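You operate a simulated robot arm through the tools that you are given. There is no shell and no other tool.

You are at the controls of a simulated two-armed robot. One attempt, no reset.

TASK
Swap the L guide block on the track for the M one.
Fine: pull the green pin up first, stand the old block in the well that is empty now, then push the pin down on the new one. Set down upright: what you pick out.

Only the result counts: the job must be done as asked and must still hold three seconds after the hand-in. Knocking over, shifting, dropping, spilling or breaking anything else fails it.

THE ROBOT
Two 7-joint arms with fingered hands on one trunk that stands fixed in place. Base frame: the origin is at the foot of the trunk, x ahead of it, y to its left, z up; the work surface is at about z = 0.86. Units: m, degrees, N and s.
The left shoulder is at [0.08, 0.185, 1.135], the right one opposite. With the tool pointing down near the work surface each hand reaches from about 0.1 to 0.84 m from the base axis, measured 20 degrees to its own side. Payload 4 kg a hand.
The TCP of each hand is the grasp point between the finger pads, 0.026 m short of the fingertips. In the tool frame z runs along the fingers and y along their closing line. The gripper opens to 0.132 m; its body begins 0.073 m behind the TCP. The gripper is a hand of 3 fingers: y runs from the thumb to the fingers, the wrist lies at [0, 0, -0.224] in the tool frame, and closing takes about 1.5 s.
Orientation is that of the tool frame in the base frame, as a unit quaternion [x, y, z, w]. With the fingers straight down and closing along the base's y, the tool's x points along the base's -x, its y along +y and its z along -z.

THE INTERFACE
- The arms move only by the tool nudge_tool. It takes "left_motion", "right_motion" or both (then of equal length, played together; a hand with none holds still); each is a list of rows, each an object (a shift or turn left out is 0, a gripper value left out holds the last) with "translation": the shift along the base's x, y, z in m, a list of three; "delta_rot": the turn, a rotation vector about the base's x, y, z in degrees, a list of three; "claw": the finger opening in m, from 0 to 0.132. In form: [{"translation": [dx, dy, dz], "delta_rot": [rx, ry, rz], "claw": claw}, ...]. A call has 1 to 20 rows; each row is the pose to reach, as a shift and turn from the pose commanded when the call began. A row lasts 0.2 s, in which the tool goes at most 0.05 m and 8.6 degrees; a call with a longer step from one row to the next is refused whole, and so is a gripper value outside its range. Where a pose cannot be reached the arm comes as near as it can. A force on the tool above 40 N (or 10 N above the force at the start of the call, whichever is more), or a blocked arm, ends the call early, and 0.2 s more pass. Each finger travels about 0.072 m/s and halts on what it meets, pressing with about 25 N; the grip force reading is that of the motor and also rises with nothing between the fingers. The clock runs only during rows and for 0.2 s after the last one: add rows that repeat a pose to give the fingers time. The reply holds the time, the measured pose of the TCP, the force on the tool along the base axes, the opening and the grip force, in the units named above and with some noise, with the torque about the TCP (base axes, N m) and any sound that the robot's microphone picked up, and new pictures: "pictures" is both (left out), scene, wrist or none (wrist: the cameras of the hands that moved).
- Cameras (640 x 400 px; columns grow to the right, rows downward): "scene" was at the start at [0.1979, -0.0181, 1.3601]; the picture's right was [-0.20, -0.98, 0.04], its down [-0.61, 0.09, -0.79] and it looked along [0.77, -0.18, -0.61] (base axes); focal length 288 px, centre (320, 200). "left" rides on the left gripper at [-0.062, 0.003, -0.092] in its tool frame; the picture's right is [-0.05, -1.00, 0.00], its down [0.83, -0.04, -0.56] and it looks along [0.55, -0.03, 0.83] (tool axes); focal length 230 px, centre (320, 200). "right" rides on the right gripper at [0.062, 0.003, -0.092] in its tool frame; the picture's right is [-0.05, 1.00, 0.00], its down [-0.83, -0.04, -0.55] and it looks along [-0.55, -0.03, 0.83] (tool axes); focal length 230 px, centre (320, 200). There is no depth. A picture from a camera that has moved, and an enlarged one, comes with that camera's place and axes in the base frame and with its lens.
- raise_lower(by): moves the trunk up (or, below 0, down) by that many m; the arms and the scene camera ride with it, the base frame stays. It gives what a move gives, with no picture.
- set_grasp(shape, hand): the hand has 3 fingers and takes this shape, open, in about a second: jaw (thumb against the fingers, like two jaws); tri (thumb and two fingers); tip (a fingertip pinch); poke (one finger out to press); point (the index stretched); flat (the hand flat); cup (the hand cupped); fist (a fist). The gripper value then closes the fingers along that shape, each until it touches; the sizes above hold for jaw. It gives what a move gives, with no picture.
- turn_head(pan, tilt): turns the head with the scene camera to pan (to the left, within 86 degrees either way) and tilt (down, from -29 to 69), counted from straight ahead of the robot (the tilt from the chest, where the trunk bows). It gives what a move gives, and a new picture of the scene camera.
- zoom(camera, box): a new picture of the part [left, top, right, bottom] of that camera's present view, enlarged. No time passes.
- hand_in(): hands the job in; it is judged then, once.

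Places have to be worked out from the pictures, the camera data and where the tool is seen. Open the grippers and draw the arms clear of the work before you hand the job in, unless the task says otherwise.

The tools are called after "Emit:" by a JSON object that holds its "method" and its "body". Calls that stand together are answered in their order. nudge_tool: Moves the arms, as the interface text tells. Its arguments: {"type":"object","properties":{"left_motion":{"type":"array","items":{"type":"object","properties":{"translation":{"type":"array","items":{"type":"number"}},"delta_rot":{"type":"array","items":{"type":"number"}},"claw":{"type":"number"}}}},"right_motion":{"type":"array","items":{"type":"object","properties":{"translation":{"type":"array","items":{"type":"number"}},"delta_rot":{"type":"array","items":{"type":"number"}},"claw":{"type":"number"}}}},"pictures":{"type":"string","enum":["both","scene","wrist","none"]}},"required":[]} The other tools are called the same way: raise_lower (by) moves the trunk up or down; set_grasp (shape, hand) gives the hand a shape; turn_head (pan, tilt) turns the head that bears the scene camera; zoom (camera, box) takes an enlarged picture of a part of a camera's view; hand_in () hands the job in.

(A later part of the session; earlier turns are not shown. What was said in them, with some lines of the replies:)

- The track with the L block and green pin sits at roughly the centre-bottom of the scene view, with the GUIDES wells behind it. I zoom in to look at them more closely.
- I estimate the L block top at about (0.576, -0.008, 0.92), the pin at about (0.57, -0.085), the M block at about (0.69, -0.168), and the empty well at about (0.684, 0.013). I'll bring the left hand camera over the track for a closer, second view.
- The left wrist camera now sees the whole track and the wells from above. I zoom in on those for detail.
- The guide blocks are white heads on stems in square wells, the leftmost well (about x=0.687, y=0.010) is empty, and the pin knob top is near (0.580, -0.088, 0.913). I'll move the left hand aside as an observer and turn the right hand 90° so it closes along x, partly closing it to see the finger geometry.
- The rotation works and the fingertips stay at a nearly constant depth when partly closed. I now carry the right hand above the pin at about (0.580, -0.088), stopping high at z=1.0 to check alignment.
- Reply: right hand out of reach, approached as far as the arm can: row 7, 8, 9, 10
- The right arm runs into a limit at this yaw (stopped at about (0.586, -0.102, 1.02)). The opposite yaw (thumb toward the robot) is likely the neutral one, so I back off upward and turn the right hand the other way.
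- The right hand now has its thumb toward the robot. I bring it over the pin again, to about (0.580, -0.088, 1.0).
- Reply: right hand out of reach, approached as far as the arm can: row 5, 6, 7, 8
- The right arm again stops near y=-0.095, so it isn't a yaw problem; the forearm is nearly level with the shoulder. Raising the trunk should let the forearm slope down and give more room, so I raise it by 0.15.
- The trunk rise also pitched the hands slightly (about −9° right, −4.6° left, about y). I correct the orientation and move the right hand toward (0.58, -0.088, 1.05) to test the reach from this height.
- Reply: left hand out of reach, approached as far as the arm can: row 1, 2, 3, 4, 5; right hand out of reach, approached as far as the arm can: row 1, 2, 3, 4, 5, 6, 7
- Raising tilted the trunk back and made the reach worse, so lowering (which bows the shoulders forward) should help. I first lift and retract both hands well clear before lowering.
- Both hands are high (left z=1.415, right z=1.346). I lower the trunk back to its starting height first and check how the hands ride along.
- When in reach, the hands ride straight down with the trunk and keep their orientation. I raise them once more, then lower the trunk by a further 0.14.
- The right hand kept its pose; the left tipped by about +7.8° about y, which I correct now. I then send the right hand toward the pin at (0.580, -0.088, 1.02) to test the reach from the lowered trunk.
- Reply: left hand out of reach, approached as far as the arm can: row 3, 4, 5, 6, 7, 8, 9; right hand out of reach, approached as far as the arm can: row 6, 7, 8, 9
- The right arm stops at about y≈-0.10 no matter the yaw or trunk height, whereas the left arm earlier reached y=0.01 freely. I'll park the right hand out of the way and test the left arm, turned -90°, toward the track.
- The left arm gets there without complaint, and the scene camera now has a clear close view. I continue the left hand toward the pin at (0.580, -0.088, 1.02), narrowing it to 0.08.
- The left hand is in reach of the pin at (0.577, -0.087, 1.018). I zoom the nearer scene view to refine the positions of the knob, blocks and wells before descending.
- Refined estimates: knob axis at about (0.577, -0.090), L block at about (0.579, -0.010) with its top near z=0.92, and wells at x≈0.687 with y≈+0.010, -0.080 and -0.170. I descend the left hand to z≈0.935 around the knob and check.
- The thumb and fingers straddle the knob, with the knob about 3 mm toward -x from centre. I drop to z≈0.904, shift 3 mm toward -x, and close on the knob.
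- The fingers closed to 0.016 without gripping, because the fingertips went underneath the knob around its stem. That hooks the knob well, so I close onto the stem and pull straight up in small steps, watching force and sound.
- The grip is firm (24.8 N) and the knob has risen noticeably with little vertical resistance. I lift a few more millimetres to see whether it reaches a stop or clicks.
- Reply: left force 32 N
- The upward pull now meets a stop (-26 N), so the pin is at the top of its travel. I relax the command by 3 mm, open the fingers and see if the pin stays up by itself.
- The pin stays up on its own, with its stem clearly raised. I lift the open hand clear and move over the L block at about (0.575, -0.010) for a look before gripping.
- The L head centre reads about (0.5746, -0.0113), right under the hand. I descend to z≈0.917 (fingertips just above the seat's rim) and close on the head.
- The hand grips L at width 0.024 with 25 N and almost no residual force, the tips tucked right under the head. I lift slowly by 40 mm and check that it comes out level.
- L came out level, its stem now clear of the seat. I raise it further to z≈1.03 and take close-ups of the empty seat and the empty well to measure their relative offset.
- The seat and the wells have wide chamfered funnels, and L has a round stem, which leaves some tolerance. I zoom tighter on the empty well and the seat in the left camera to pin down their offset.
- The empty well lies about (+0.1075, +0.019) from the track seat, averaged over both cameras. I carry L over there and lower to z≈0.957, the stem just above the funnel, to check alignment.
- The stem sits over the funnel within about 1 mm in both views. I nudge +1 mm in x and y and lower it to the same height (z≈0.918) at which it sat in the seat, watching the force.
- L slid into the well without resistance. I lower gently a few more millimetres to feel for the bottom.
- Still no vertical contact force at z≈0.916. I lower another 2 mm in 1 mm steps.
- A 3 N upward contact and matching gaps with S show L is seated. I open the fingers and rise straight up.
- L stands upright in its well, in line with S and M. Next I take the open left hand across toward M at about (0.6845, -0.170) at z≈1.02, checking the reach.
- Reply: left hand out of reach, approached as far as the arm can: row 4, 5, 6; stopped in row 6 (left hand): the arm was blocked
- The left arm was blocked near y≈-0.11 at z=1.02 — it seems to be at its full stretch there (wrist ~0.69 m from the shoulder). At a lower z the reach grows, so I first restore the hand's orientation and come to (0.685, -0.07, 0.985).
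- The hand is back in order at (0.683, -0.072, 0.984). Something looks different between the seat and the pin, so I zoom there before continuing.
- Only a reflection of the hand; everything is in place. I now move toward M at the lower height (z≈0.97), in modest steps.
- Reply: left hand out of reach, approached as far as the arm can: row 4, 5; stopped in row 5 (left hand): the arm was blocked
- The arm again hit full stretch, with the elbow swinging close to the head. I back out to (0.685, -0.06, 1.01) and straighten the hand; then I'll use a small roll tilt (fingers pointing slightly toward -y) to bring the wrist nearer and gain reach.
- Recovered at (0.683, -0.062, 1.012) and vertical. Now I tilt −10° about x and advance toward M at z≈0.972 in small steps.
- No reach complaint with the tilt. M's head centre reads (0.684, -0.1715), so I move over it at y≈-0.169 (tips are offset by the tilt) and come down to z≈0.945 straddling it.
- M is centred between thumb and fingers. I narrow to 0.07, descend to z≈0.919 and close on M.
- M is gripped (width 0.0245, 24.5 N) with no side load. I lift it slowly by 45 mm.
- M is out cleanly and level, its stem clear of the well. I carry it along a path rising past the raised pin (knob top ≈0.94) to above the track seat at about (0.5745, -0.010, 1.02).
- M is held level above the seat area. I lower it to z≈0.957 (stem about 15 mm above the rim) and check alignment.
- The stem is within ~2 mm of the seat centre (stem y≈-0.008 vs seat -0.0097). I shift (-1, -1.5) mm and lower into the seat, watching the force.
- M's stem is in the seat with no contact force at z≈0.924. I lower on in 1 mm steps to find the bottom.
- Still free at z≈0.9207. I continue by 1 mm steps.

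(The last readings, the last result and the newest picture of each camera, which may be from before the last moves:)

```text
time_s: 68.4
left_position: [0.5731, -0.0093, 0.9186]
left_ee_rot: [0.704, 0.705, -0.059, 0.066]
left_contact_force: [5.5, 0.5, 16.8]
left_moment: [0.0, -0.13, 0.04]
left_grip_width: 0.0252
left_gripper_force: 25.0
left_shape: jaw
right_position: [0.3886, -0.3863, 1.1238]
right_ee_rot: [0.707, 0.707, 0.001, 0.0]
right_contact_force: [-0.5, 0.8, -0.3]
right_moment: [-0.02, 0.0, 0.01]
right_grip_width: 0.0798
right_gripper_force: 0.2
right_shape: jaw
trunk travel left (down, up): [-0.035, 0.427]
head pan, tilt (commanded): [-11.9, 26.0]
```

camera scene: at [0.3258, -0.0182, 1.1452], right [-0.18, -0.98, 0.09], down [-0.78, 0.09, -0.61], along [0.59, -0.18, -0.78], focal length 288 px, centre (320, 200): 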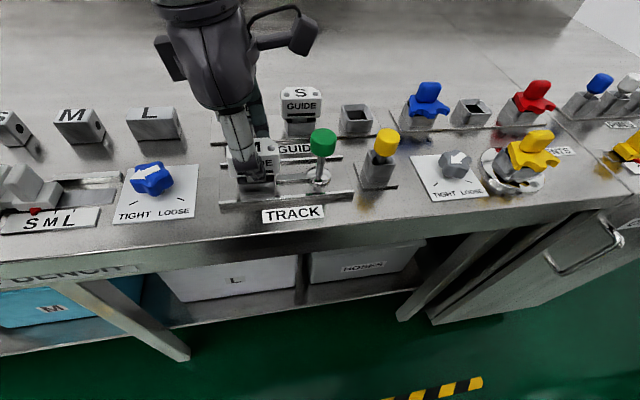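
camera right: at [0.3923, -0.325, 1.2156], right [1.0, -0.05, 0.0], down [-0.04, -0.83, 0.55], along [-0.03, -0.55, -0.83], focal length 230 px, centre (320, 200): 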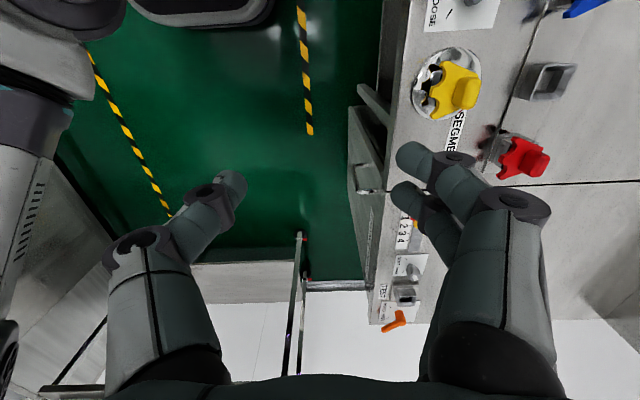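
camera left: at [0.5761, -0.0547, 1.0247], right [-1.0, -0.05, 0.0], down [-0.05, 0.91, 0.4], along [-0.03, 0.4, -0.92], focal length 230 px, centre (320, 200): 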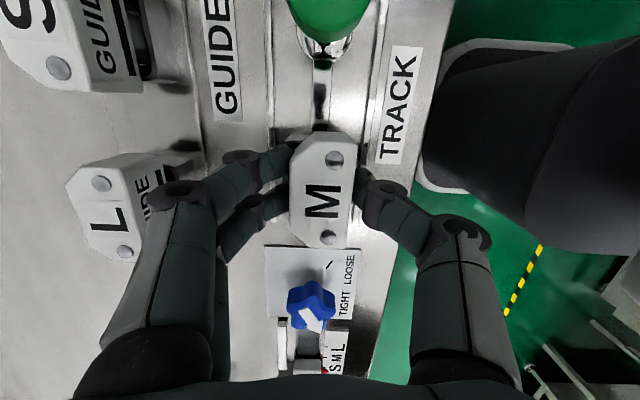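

A firm 17 N upward force shows M is bottomed in the seat. I relax the push by 1.5 mm, open the fingers, and rise clear.

Emit:
{"method": "nudge_tool", "body": {"left_motion": [{"translation": [0, 0, 0.0015], "claw": 0.01}, {"translation": [0, 0, 0.0015], "claw": 0.03}, {"translation": [0, 0, 0.0015], "claw": 0.05}, {"translation": [0, 0, 0.0015], "claw": 0.07}, {"translation": [0, 0, 0.0015], "claw": 0.08}, {"translation": [0, 0, 0.0015], "claw": 0.08}, {"translation": [0, 0, 0.0015], "claw": 0.08}, {"translation": [0, 0, 0.02], "claw": 0.08}, {"translation": [0, 0, 0.05], "claw": 0.08}, {"translation": [0, 0, 0.08], "claw": 0.08}, {"translation": [0, 0, 0.11], "claw": 0.08}, {"translation": [0, 0, 0.11], "claw": 0.08}], "pictures": "both"}}

Emit:
{"method": "zoom", "body": {"camera": "scene", "box": [205, 75, 405, 215]}}

Emit:
{"method": "zoom", "body": {"camera": "left", "box": [220, 0, 420, 200]}}

```text
time_s: 71.0
left_position: [0.576, -0.0096, 1.0254]
left_ee_rot: [0.703, 0.706, -0.059, 0.064]
left_contact_force: [0.3, 0.3, -0.3]
left_moment: [0.02, 0.04, 0.01]
left_grip_width: 0.0795
left_gripper_force: 0.1
left_shape: jaw
right_position: [0.3876, -0.3871, 1.1231]
right_ee_rot: [0.707, 0.707, 0.001, 0.0]
right_contact_force: [-0.8, 0.7, 0.7]
right_moment: [-0.01, 0.01, -0.01]
right_grip_width: 0.0793
right_gripper_force: 0.0
right_shape: jaw
trunk travel left (down, up): [-0.035, 0.427]
head pan, tilt (commanded): [-11.9, 26.0]
camera scene: at [0.3261, -0.018, 1.145], right [-0.18, -0.98, 0.09], down [-0.78, 0.09, -0.61], along [0.59, -0.18, -0.78], focal length 288 px, centre (320, 200)
camera left: at [0.578, -0.0536, 1.1268], right [-1.0, -0.05, 0.0], down [-0.05, 0.91, 0.4], along [-0.03, 0.4, -0.92], focal length 230 px, centre (320, 200)
```

scene: 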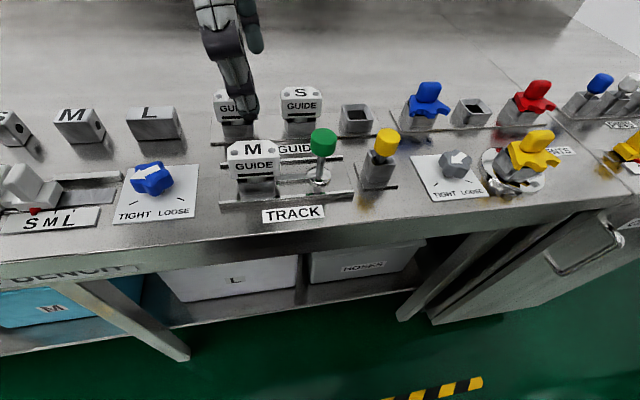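
left: 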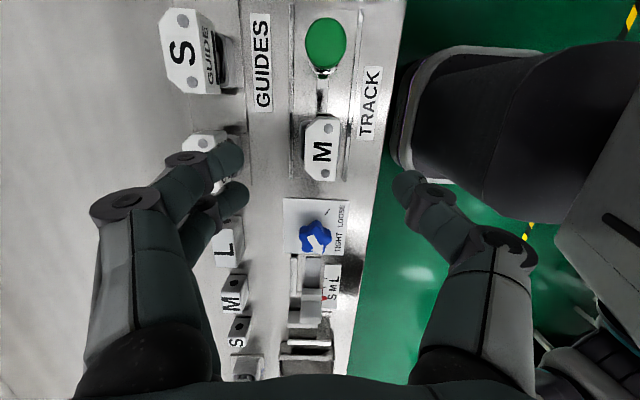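

```text
2.86 times, centred on (305, 145) of scene
camera zoom: at [0.3261, -0.018, 1.145], right [-0.18, -0.98, 0.09], down [-0.78, 0.09, -0.61], along [0.59, -0.18, -0.78], focal length 823 px, centre (363, 357)
```

zoom: 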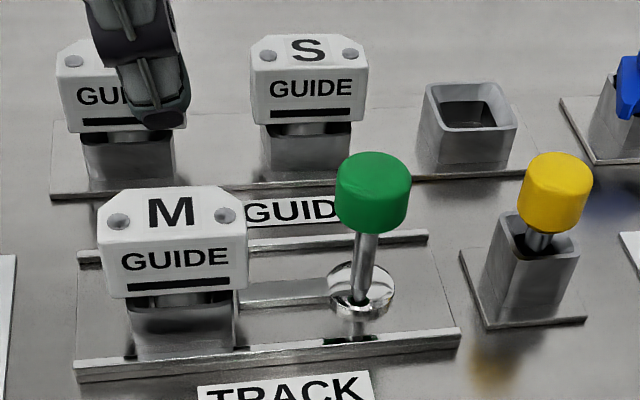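

```text
2.00 times, centred on (320, 100) of left
camera zoom: at [0.578, -0.0536, 1.1268], right [-1.0, -0.05, 0.0], down [-0.05, 0.91, 0.4], along [-0.03, 0.4, -0.92], focal length 460 px, centre (320, 400)
```

zoom: 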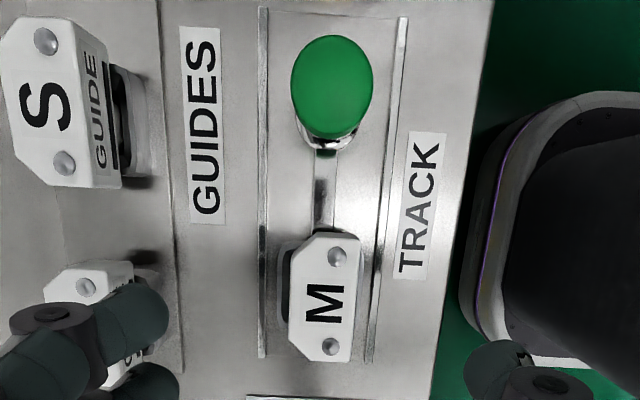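

M is seated upright on the track just as L was. I straighten the hand, close the fingers and move over the green knob at about (0.574, -0.090), ready to push it down.

Emit:
{"method": "nudge_tool", "body": {"left_motion": [{"translation": [0, 0, 0.005], "delta_rot": [5, 0, 0], "claw": 0.05}, {"translation": [0, -0.02, 0.005], "delta_rot": [10, 0, 0], "claw": 0.02}, {"translation": [-0.001, -0.05, 0.005], "delta_rot": [10, 0, 0], "claw": 0.0}, {"translation": [-0.001, -0.08, 0.005], "delta_rot": [10, 0, 0], "claw": 0.0}, {"translation": [-0.001, -0.08, 0.005], "delta_rot": [10, 0, 0], "claw": 0.0}, {"translation": [-0.001, -0.08, 0.005], "delta_rot": [10, 0, 0], "claw": 0.0}, {"translation": [-0.001, -0.08, 0.005], "delta_rot": [10, 0, 0], "claw": 0.0}], "pictures": "both"}}

Emit:
{"method": "zoom", "body": {"camera": "scene", "box": [225, 60, 415, 210]}}

Emit:
{"method": "zoom", "body": {"camera": "left", "box": [220, 60, 420, 240]}}

```text
time_s: 72.6
left_position: [0.5743, -0.0905, 1.032]
left_ee_rot: [0.707, 0.707, 0.003, 0.0]
left_contact_force: [0.6, -0.1, 0.5]
left_moment: [-0.01, 0.0, 0.02]
left_grip_width: 0.0
left_gripper_force: 25.1
left_shape: jaw
right_position: [0.3886, -0.3868, 1.1248]
right_ee_rot: [0.707, 0.707, 0.0, 0.0]
right_contact_force: [0.1, -0.2, -1.0]
right_moment: [0.0, -0.04, 0.0]
right_grip_width: 0.0796
right_gripper_force: 0.1
right_shape: jaw
trunk travel left (down, up): [-0.035, 0.427]
head pan, tilt (commanded): [-11.9, 26.0]
camera scene: at [0.3256, -0.018, 1.1453], right [-0.18, -0.98, 0.09], down [-0.78, 0.09, -0.61], along [0.59, -0.18, -0.78], focal length 288 px, centre (320, 200)
camera left: at [0.5767, -0.1528, 1.1229], right [-1.0, -0.05, -0.01], down [-0.05, 0.83, 0.56], along [-0.03, 0.56, -0.83], focal length 230 px, centre (320, 200)
```

scene: 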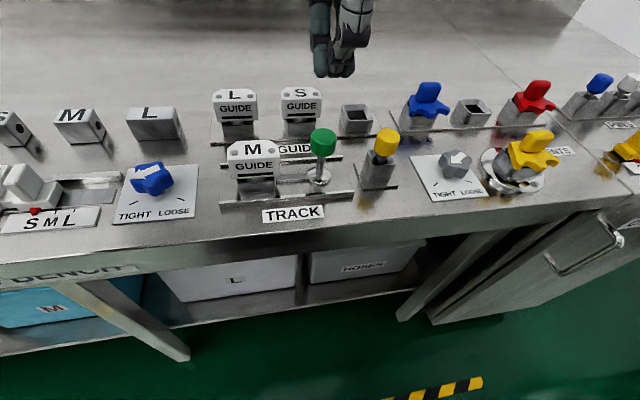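
left: 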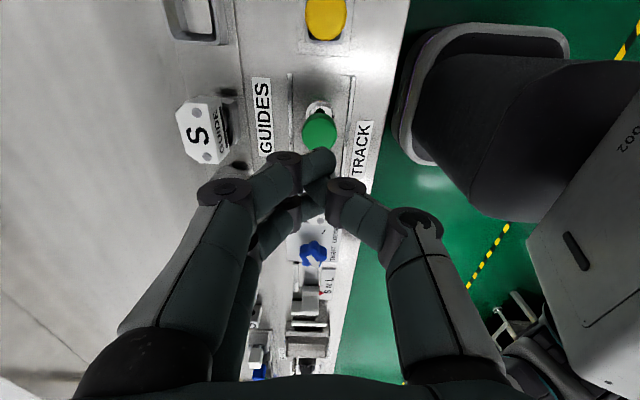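

```text
2.67 times, centred on (320, 135) of scene
camera zoom: at [0.3256, -0.018, 1.1453], right [-0.18, -0.98, 0.09], down [-0.78, 0.09, -0.61], along [0.59, -0.18, -0.78], focal length 768 px, centre (320, 373)
```

zoom: 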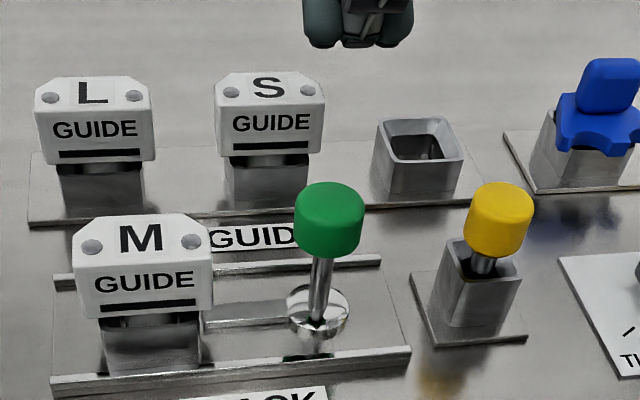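

```text
2.22 times, centred on (320, 150) of left
camera zoom: at [0.5767, -0.1528, 1.1229], right [-1.0, -0.05, -0.01], down [-0.05, 0.83, 0.56], along [-0.03, 0.56, -0.83], focal length 511 px, centre (320, 311)
```

zoom: 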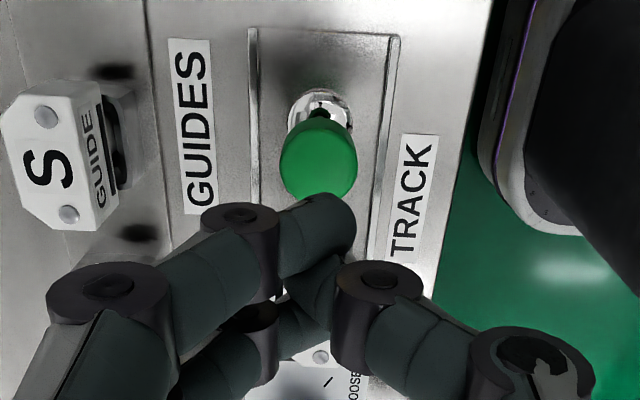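

The closed fingers form a flat pusher right above the knob. I descend to just above it (z≈0.966) and then press down in small steps, watching force.

Emit:
{"method": "nudge_tool", "body": {"left_motion": [{"translation": [0, 0.002, -0.03], "claw": 0.0}, {"translation": [0, 0.002, -0.055], "claw": 0.0}, {"translation": [0, 0.002, -0.066], "claw": 0.0}, {"translation": [0, 0.002, -0.07], "claw": 0.0}, {"translation": [0, 0.002, -0.074], "claw": 0.0}, {"translation": [0, 0.002, -0.078], "claw": 0.0}, {"translation": [0, 0.002, -0.078], "claw": 0.0}], "pictures": "both"}}

Emit:
{"method": "zoom", "body": {"camera": "scene", "box": [225, 60, 415, 210]}}

```text
time_s: 74.2
left_position: [0.5723, -0.0886, 0.9549]
left_ee_rot: [0.707, 0.708, 0.002, 0.001]
left_contact_force: [-0.3, -0.4, 2.4]
left_moment: [-0.04, -0.02, 0.01]
left_grip_width: 0.0
left_gripper_force: 24.9
left_shape: jaw
right_position: [0.3886, -0.3865, 1.1229]
right_ee_rot: [0.707, 0.707, 0.0, 0.0]
right_contact_force: [-0.1, -0.2, -0.3]
right_moment: [-0.02, 0.03, 0.03]
right_grip_width: 0.0795
right_gripper_force: 0.0
right_shape: jaw
trunk travel left (down, up): [-0.035, 0.427]
head pan, tilt (commanded): [-11.9, 26.0]
camera scene: at [0.3255, -0.0183, 1.1453], right [-0.18, -0.98, 0.09], down [-0.78, 0.09, -0.61], along [0.59, -0.18, -0.78], focal length 288 px, centre (320, 200)
camera left: at [0.5749, -0.15, 1.0452], right [-1.0, -0.05, -0.01], down [-0.05, 0.83, 0.56], along [-0.03, 0.56, -0.83], focal length 230 px, centre (320, 200)
```

scene: 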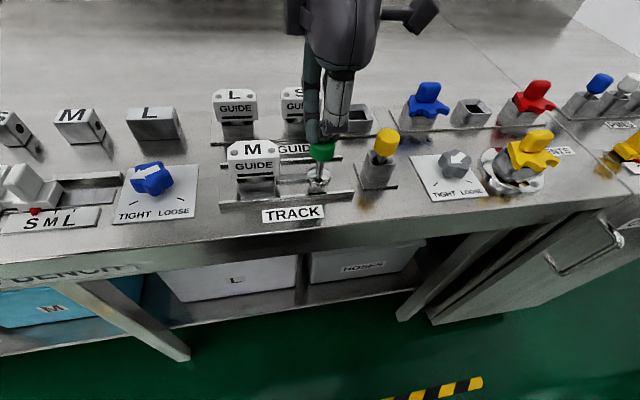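
left: 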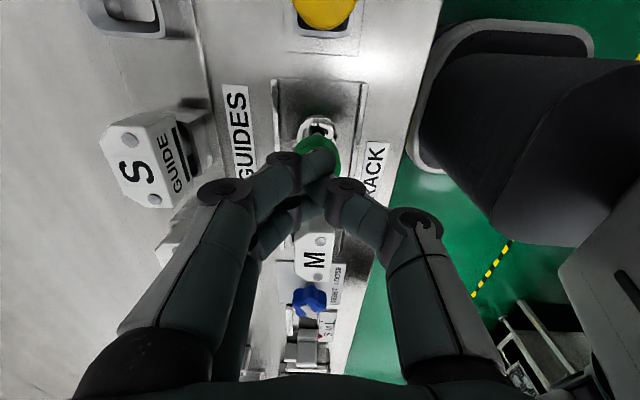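

```text
2.67 times, centred on (320, 135) of scene
camera zoom: at [0.3255, -0.0183, 1.1453], right [-0.18, -0.98, 0.09], down [-0.78, 0.09, -0.61], along [0.59, -0.18, -0.78], focal length 768 px, centre (320, 373)
```

zoom: 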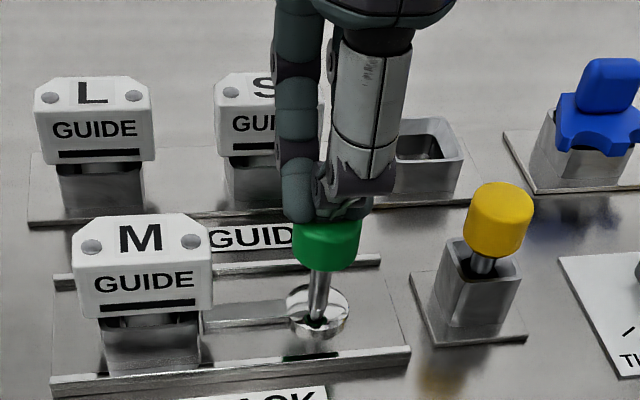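

The fingers are on the knob and it is sliding down under about 2.4 N. I keep pressing in small steps until it stops.

Emit:
{"method": "nudge_tool", "body": {"left_motion": [{"translation": [0, 0, -0.004], "claw": 0.0}, {"translation": [0, 0, -0.008], "claw": 0.0}, {"translation": [0, 0, -0.012], "claw": 0.0}, {"translation": [0, 0, -0.012], "claw": 0.0}], "pictures": "both"}}

Emit:
{"method": "zoom", "body": {"camera": "scene", "box": [225, 60, 415, 210]}}

```text
time_s: 75.2
left_position: [0.5726, -0.0879, 0.9429]
left_ee_rot: [0.707, 0.708, 0.002, 0.001]
left_contact_force: [-0.4, 0.1, 1.2]
left_moment: [-0.05, 0.03, -0.03]
left_grip_width: 0.0
left_gripper_force: 25.2
left_shape: jaw
right_position: [0.3886, -0.3874, 1.1241]
right_ee_rot: [0.707, 0.707, 0.0, 0.0]
right_contact_force: [0.5, -0.1, -0.7]
right_moment: [0.02, -0.01, 0.02]
right_grip_width: 0.0794
right_gripper_force: 0.0
right_shape: jaw
trunk travel left (down, up): [-0.035, 0.427]
head pan, tilt (commanded): [-11.9, 26.0]
camera scene: at [0.3254, -0.0183, 1.1453], right [-0.18, -0.98, 0.09], down [-0.78, 0.09, -0.61], along [0.59, -0.18, -0.78], focal length 288 px, centre (320, 200)
camera left: at [0.5753, -0.1497, 1.0341], right [-1.0, -0.05, -0.01], down [-0.05, 0.83, 0.56], along [-0.02, 0.56, -0.83], focal length 230 px, centre (320, 200)
```

scene: 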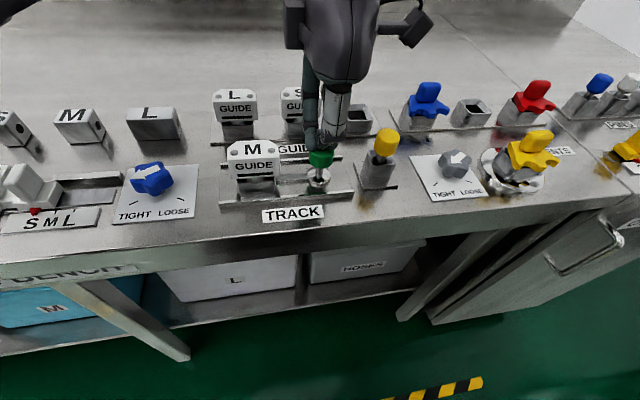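
left: 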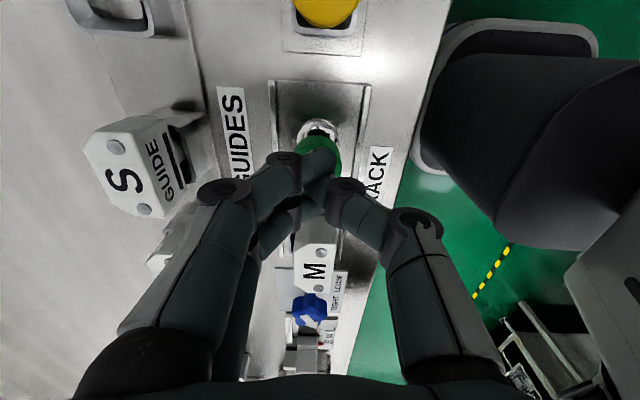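

```text
2.67 times, centred on (320, 135) of scene
camera zoom: at [0.3254, -0.0183, 1.1453], right [-0.18, -0.98, 0.09], down [-0.78, 0.09, -0.61], along [0.59, -0.18, -0.78], focal length 768 px, centre (320, 373)
```

zoom: 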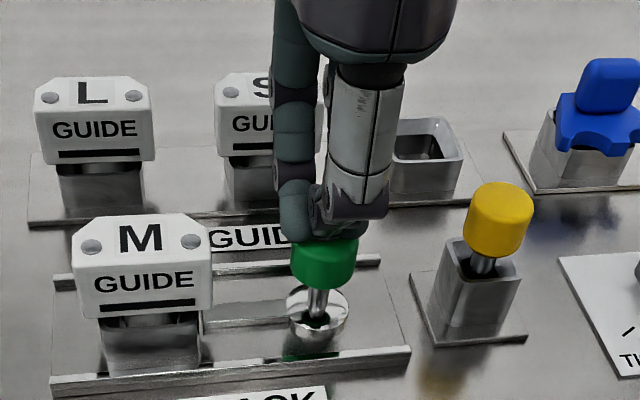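

Still moving freely at z≈0.943 (about 1 N). I continue pressing by another 12 mm with the force guard.

Emit:
{"method": "nudge_tool", "body": {"left_motion": [{"translation": [0, 0, -0.003], "claw": 0.0}, {"translation": [0, 0, -0.006], "claw": 0.0}, {"translation": [0, 0, -0.009], "claw": 0.0}, {"translation": [0, 0, -0.012], "claw": 0.0}, {"translation": [0, 0, -0.012], "claw": 0.0}], "pictures": "both"}}

Emit:
{"method": "zoom", "body": {"camera": "scene", "box": [225, 60, 415, 210]}}

```text
time_s: 76.2
left_position: [0.5696, -0.087, 0.94]
left_ee_rot: [0.707, 0.707, 0.0, 0.007]
left_contact_force: [-10.4, 4.1, 27.4]
left_moment: [0.03, 0.19, -0.02]
left_grip_width: 0.0
left_gripper_force: 24.7
left_shape: jaw
right_position: [0.3869, -0.3851, 1.1241]
right_ee_rot: [0.707, 0.707, 0.001, 0.0]
right_contact_force: [0.4, -0.9, 0.1]
right_moment: [0.01, 0.04, -0.01]
right_grip_width: 0.0796
right_gripper_force: 0.0
right_shape: jaw
trunk travel left (down, up): [-0.035, 0.427]
head pan, tilt (commanded): [-11.9, 26.0]
stopped in row 4 (left hand): the force on the tool passed its limit at 43 N (the readings are from after the stop); the commanded pose is now the measured one
camera scene: at [0.3235, -0.0171, 1.1459], right [-0.18, -0.98, 0.09], down [-0.78, 0.09, -0.62], along [0.59, -0.19, -0.78], focal length 288 px, centre (320, 200)
camera left: at [0.5721, -0.1486, 1.0315], right [-1.0, -0.05, -0.01], down [-0.05, 0.84, 0.55], along [-0.02, 0.55, -0.84], focal length 230 px, centre (320, 200)
```

scene: 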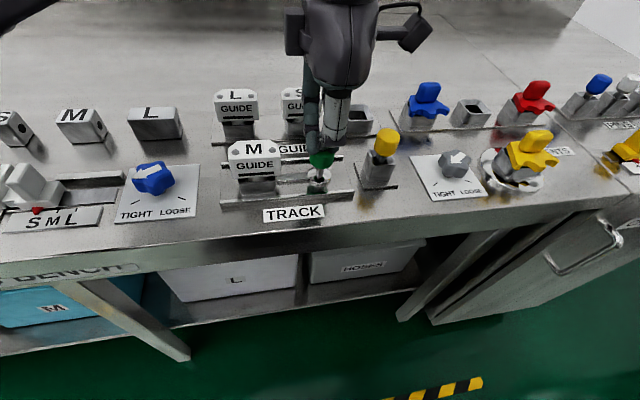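
left: 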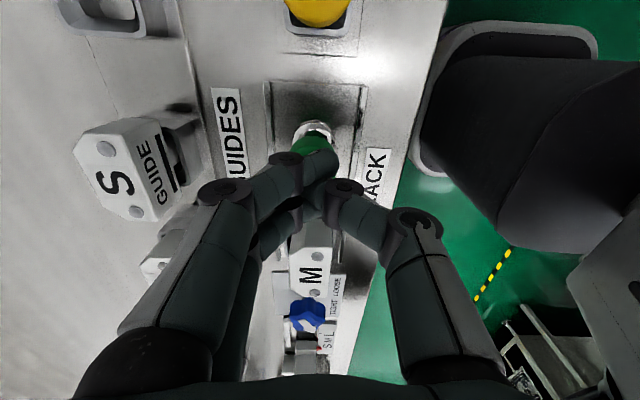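

```text
2.67 times, centred on (320, 135) of scene
camera zoom: at [0.3235, -0.0171, 1.1459], right [-0.18, -0.98, 0.09], down [-0.78, 0.09, -0.62], along [0.59, -0.19, -0.78], focal length 768 px, centre (320, 373)
```

zoom: 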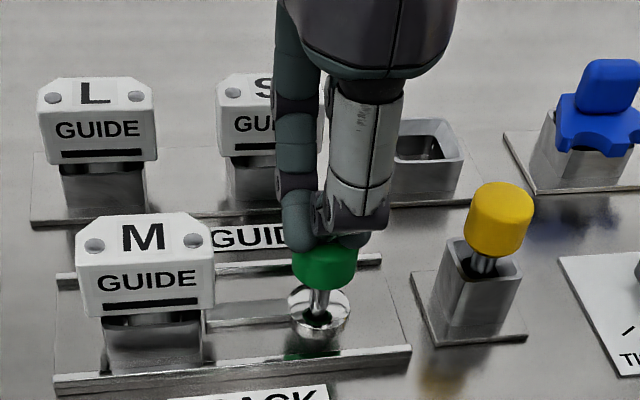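

The push met a solid stop (43 N) at z≈0.94, about where the knob should be fully down. I raise the hand to compare the pin with its original position.

Emit:
{"method": "nudge_tool", "body": {"left_motion": [{"translation": [0.001, 0, 0.01], "claw": 0.0}, {"translation": [0.001, 0, 0.04], "claw": 0.0}, {"translation": [0.001, 0, 0.07], "claw": 0.0}, {"translation": [0.001, 0, 0.1], "claw": 0.0}, {"translation": [0.001, 0, 0.12], "claw": 0.03}, {"translation": [0.001, 0.0, 0.12], "claw": 0.06}], "pictures": "both"}}

Emit:
{"method": "zoom", "body": {"camera": "scene", "box": [205, 75, 405, 215]}}

Emit:
{"method": "zoom", "body": {"camera": "scene", "box": [225, 125, 345, 205]}}

```text
time_s: 77.5
left_position: [0.5735, -0.0889, 1.0546]
left_ee_rot: [0.706, 0.708, 0.0, 0.002]
left_contact_force: [0.2, -0.4, -0.2]
left_moment: [0.05, 0.06, 0.01]
left_grip_width: 0.0509
left_gripper_force: 0.0
left_shape: jaw
right_position: [0.3898, -0.3876, 1.123]
right_ee_rot: [0.707, 0.707, 0.0, 0.0]
right_contact_force: [0.2, 0.7, 0.2]
right_moment: [-0.02, 0.0, 0.03]
right_grip_width: 0.0796
right_gripper_force: 0.1
right_shape: jaw
trunk travel left (down, up): [-0.035, 0.427]
head pan, tilt (commanded): [-11.9, 26.0]
camera scene: at [0.3262, -0.0181, 1.1449], right [-0.18, -0.98, 0.09], down [-0.78, 0.09, -0.61], along [0.59, -0.18, -0.78], focal length 288 px, centre (320, 200)
camera left: at [0.5755, -0.1495, 1.1465], right [-1.0, -0.05, -0.01], down [-0.05, 0.83, 0.55], along [-0.02, 0.55, -0.83], focal length 230 px, centre (320, 200)
```

scene: 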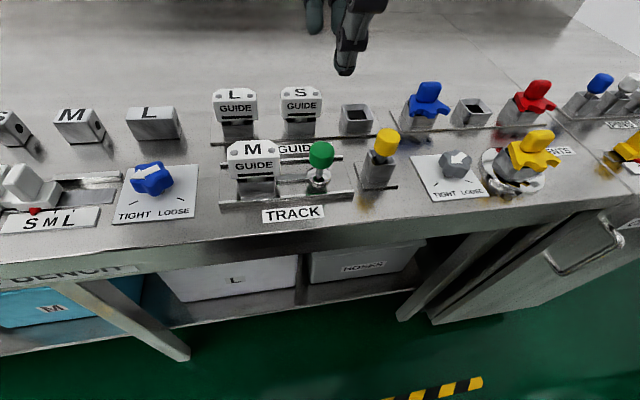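
left: 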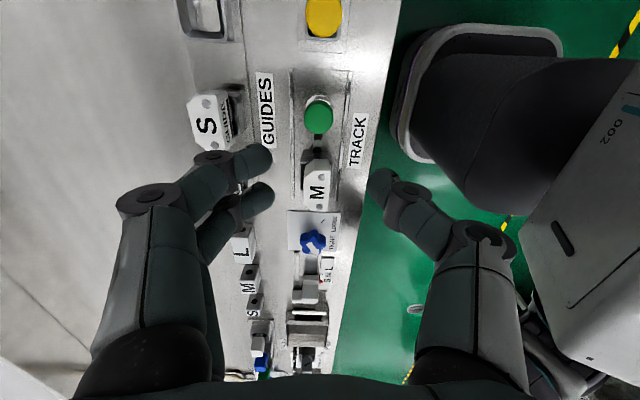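

```text
2.86 times, centred on (305, 145) of scene
camera zoom: at [0.3262, -0.0181, 1.1449], right [-0.18, -0.98, 0.09], down [-0.78, 0.09, -0.61], along [0.59, -0.18, -0.78], focal length 823 px, centre (363, 357)
```

zoom: 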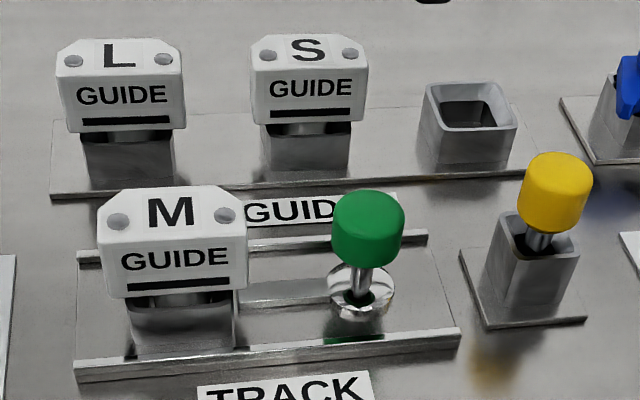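

```text
5.00 times, centred on (285, 165) of scene
camera zoom: at [0.3262, -0.0181, 1.1449], right [-0.18, -0.98, 0.09], down [-0.78, 0.09, -0.61], along [0.59, -0.18, -0.78], focal length 1440 px, centre (495, 375)
```

zoom: 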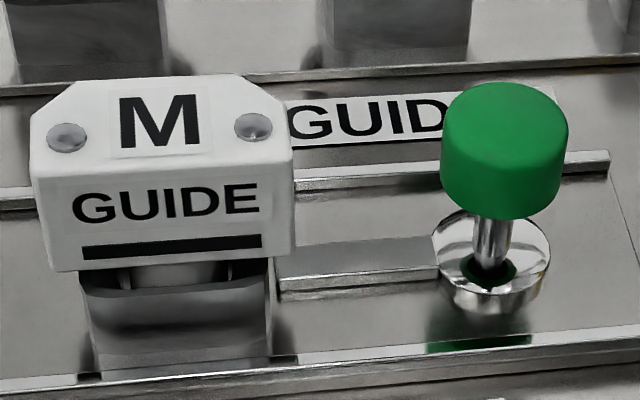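

The knob is back at exactly its original height, so the pin is down on M. I zoom in on L in its well to be sure it is fully seated and square, comparing with S.

Emit:
{"method": "zoom", "body": {"camera": "scene", "box": [205, 75, 345, 155]}}

Emit:
{"method": "zoom", "body": {"camera": "left", "box": [170, 70, 350, 220]}}

```text
4.57 times, centred on (275, 115) of scene
camera zoom: at [0.3262, -0.0181, 1.1449], right [-0.18, -0.98, 0.09], down [-0.78, 0.09, -0.61], along [0.59, -0.18, -0.78], focal length 1316 px, centre (526, 589)
```

zoom: 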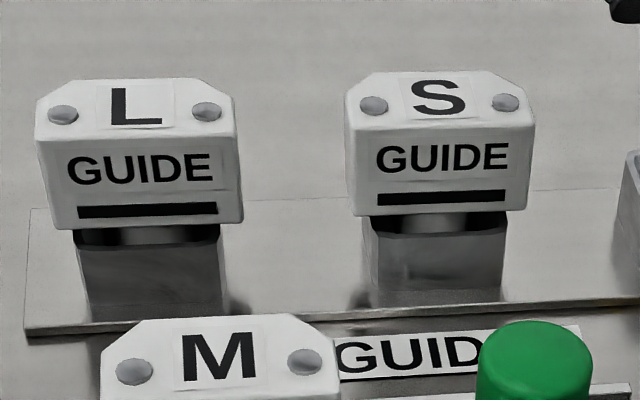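

```text
2.67 times, centred on (260, 145) of left
camera zoom: at [0.5755, -0.1495, 1.1465], right [-1.0, -0.05, -0.01], down [-0.05, 0.83, 0.55], along [-0.02, 0.55, -0.83], focal length 614 px, centre (480, 347)
```

zoom: 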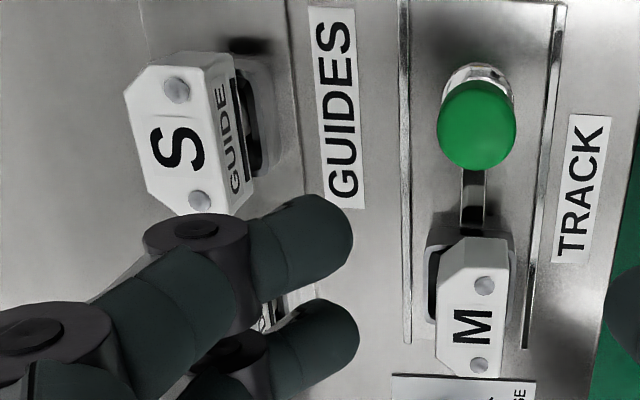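

L is level with S and square in its well, M is seated in the track, and the pin is back down. I open both grippers and draw the arms up and away from the work.

Emit:
{"method": "nudge_tool", "body": {"left_motion": [{"translation": [0, 0, 0.04], "claw": 0.08}, {"translation": [0, 0.0, 0.08], "claw": 0.08}, {"translation": [0, 0.04, 0.1], "claw": 0.1}, {"translation": [-0.02, 0.08, 0.1], "claw": 0.12}, {"translation": [-0.04, 0.12, 0.1], "claw": 0.132}, {"translation": [-0.06, 0.16, 0.1], "claw": 0.132}, {"translation": [-0.08, 0.2, 0.1], "claw": 0.132}, {"translation": [-0.1, 0.24, 0.1], "claw": 0.132}, {"translation": [-0.12, 0.28, 0.1], "claw": 0.132}, {"translation": [-0.14, 0.31, 0.1], "claw": 0.132}, {"translation": [-0.14, 0.31, 0.1], "claw": 0.132}], "right_motion": [{"claw": 0.09}, {"claw": 0.1}, {"claw": 0.11}, {"claw": 0.12}, {"claw": 0.132}, {"claw": 0.132}, {"claw": 0.132}, {"claw": 0.132}, {"claw": 0.132}, {"claw": 0.132}, {"claw": 0.132}], "pictures": "both"}}

Emit:
{"method": "zoom", "body": {"camera": "scene", "box": [205, 75, 405, 215]}}

```text
time_s: 80.0
left_position: [0.4428, 0.1925, 1.1081]
left_ee_rot: [0.706, 0.708, 0.001, 0.004]
left_contact_force: [0.2, 1.4, 0.0]
left_moment: [0.02, -0.01, 0.01]
left_grip_width: 0.1318
left_gripper_force: 0.0
left_shape: jaw
left hand out of reach, approached as far as the arm can: row 8, 9, 10, 11
right_position: [0.3884, -0.3869, 1.1235]
right_ee_rot: [0.707, 0.707, 0.0, 0.0]
right_contact_force: [-0.6, 0.1, 0.0]
right_moment: [-0.01, -0.02, 0.01]
right_grip_width: 0.132
right_gripper_force: 0.2
right_shape: jaw
trunk travel left (down, up): [-0.035, 0.427]
head pan, tilt (commanded): [-11.9, 26.0]
camera scene: at [0.3258, -0.0184, 1.1451], right [-0.18, -0.98, 0.09], down [-0.78, 0.09, -0.61], along [0.59, -0.18, -0.78], focal length 288 px, centre (320, 200)
camera right: at [0.3921, -0.3254, 1.2157], right [1.0, -0.05, 0.0], down [-0.04, -0.83, 0.55], along [-0.03, -0.55, -0.83], focal length 230 px, centre (320, 200)
camera left: at [0.4456, 0.1303, 1.2004], right [-1.0, -0.05, -0.01], down [-0.05, 0.83, 0.55], along [-0.02, 0.55, -0.83], focal length 230 px, centre (320, 200)
```

scene: 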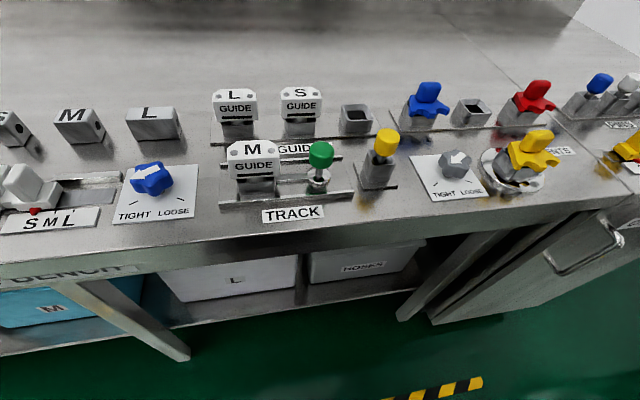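
right: 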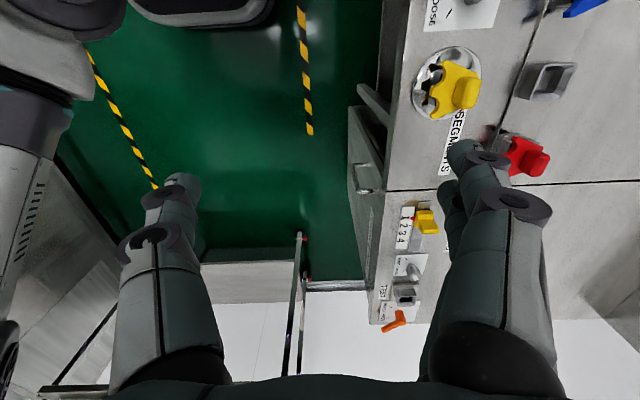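
left: 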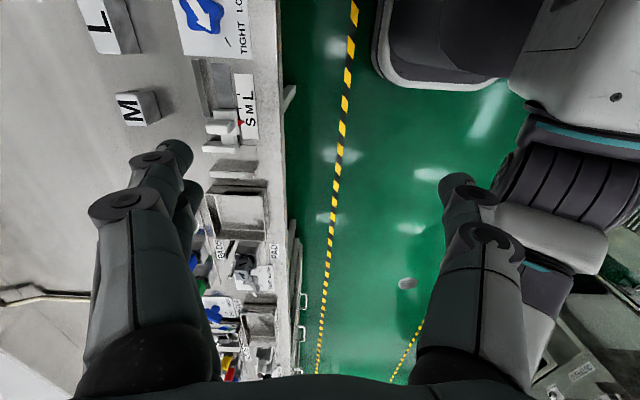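

```text
2.86 times, centred on (305, 145) of scene
camera zoom: at [0.3258, -0.0184, 1.1451], right [-0.18, -0.98, 0.09], down [-0.78, 0.09, -0.61], along [0.59, -0.18, -0.78], focal length 823 px, centre (363, 357)
```

zoom: 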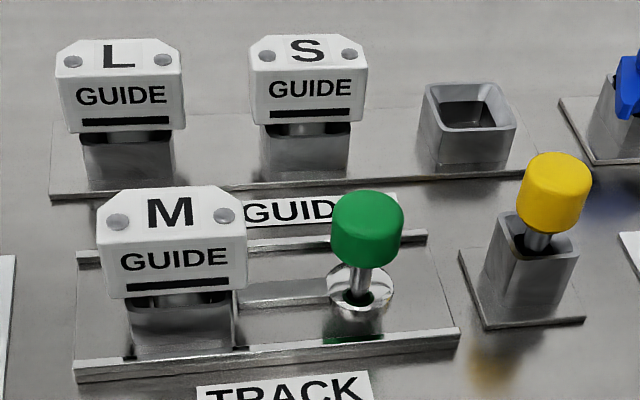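

Final view: M sits on the track with the green pin down, L stands upright in the formerly empty well, and S, the yellow knob and the rest are undisturbed. Both grippers are open and clear of the work, so I hand the job in.

Emit:
{"method": "hand_in", "body": {}}

```text
The job is handed in.
```

The swap is done and handed in: M is on the track with the green pin pushed down, and L stands upright in the well that was empty. I haven't seen the judge's result.

- **Pin:** I pulled it up to its stop, and it stayed up by itself. After M went in, I pressed it down to a solid stop, and the knob is back at its original height.
- **L block:** it sits level with S in its well.
- **M block:** it is bottomed in the track seat, in the same position L had.
- **Everything else:** nothing else on the bench looked moved in the last picture. Both grippers are open and the arms are clear of the work.

The right arm could not reach the track, so the left hand did all the work with the trunk lowered by 0.14 m. The trunk is still at that lower height.
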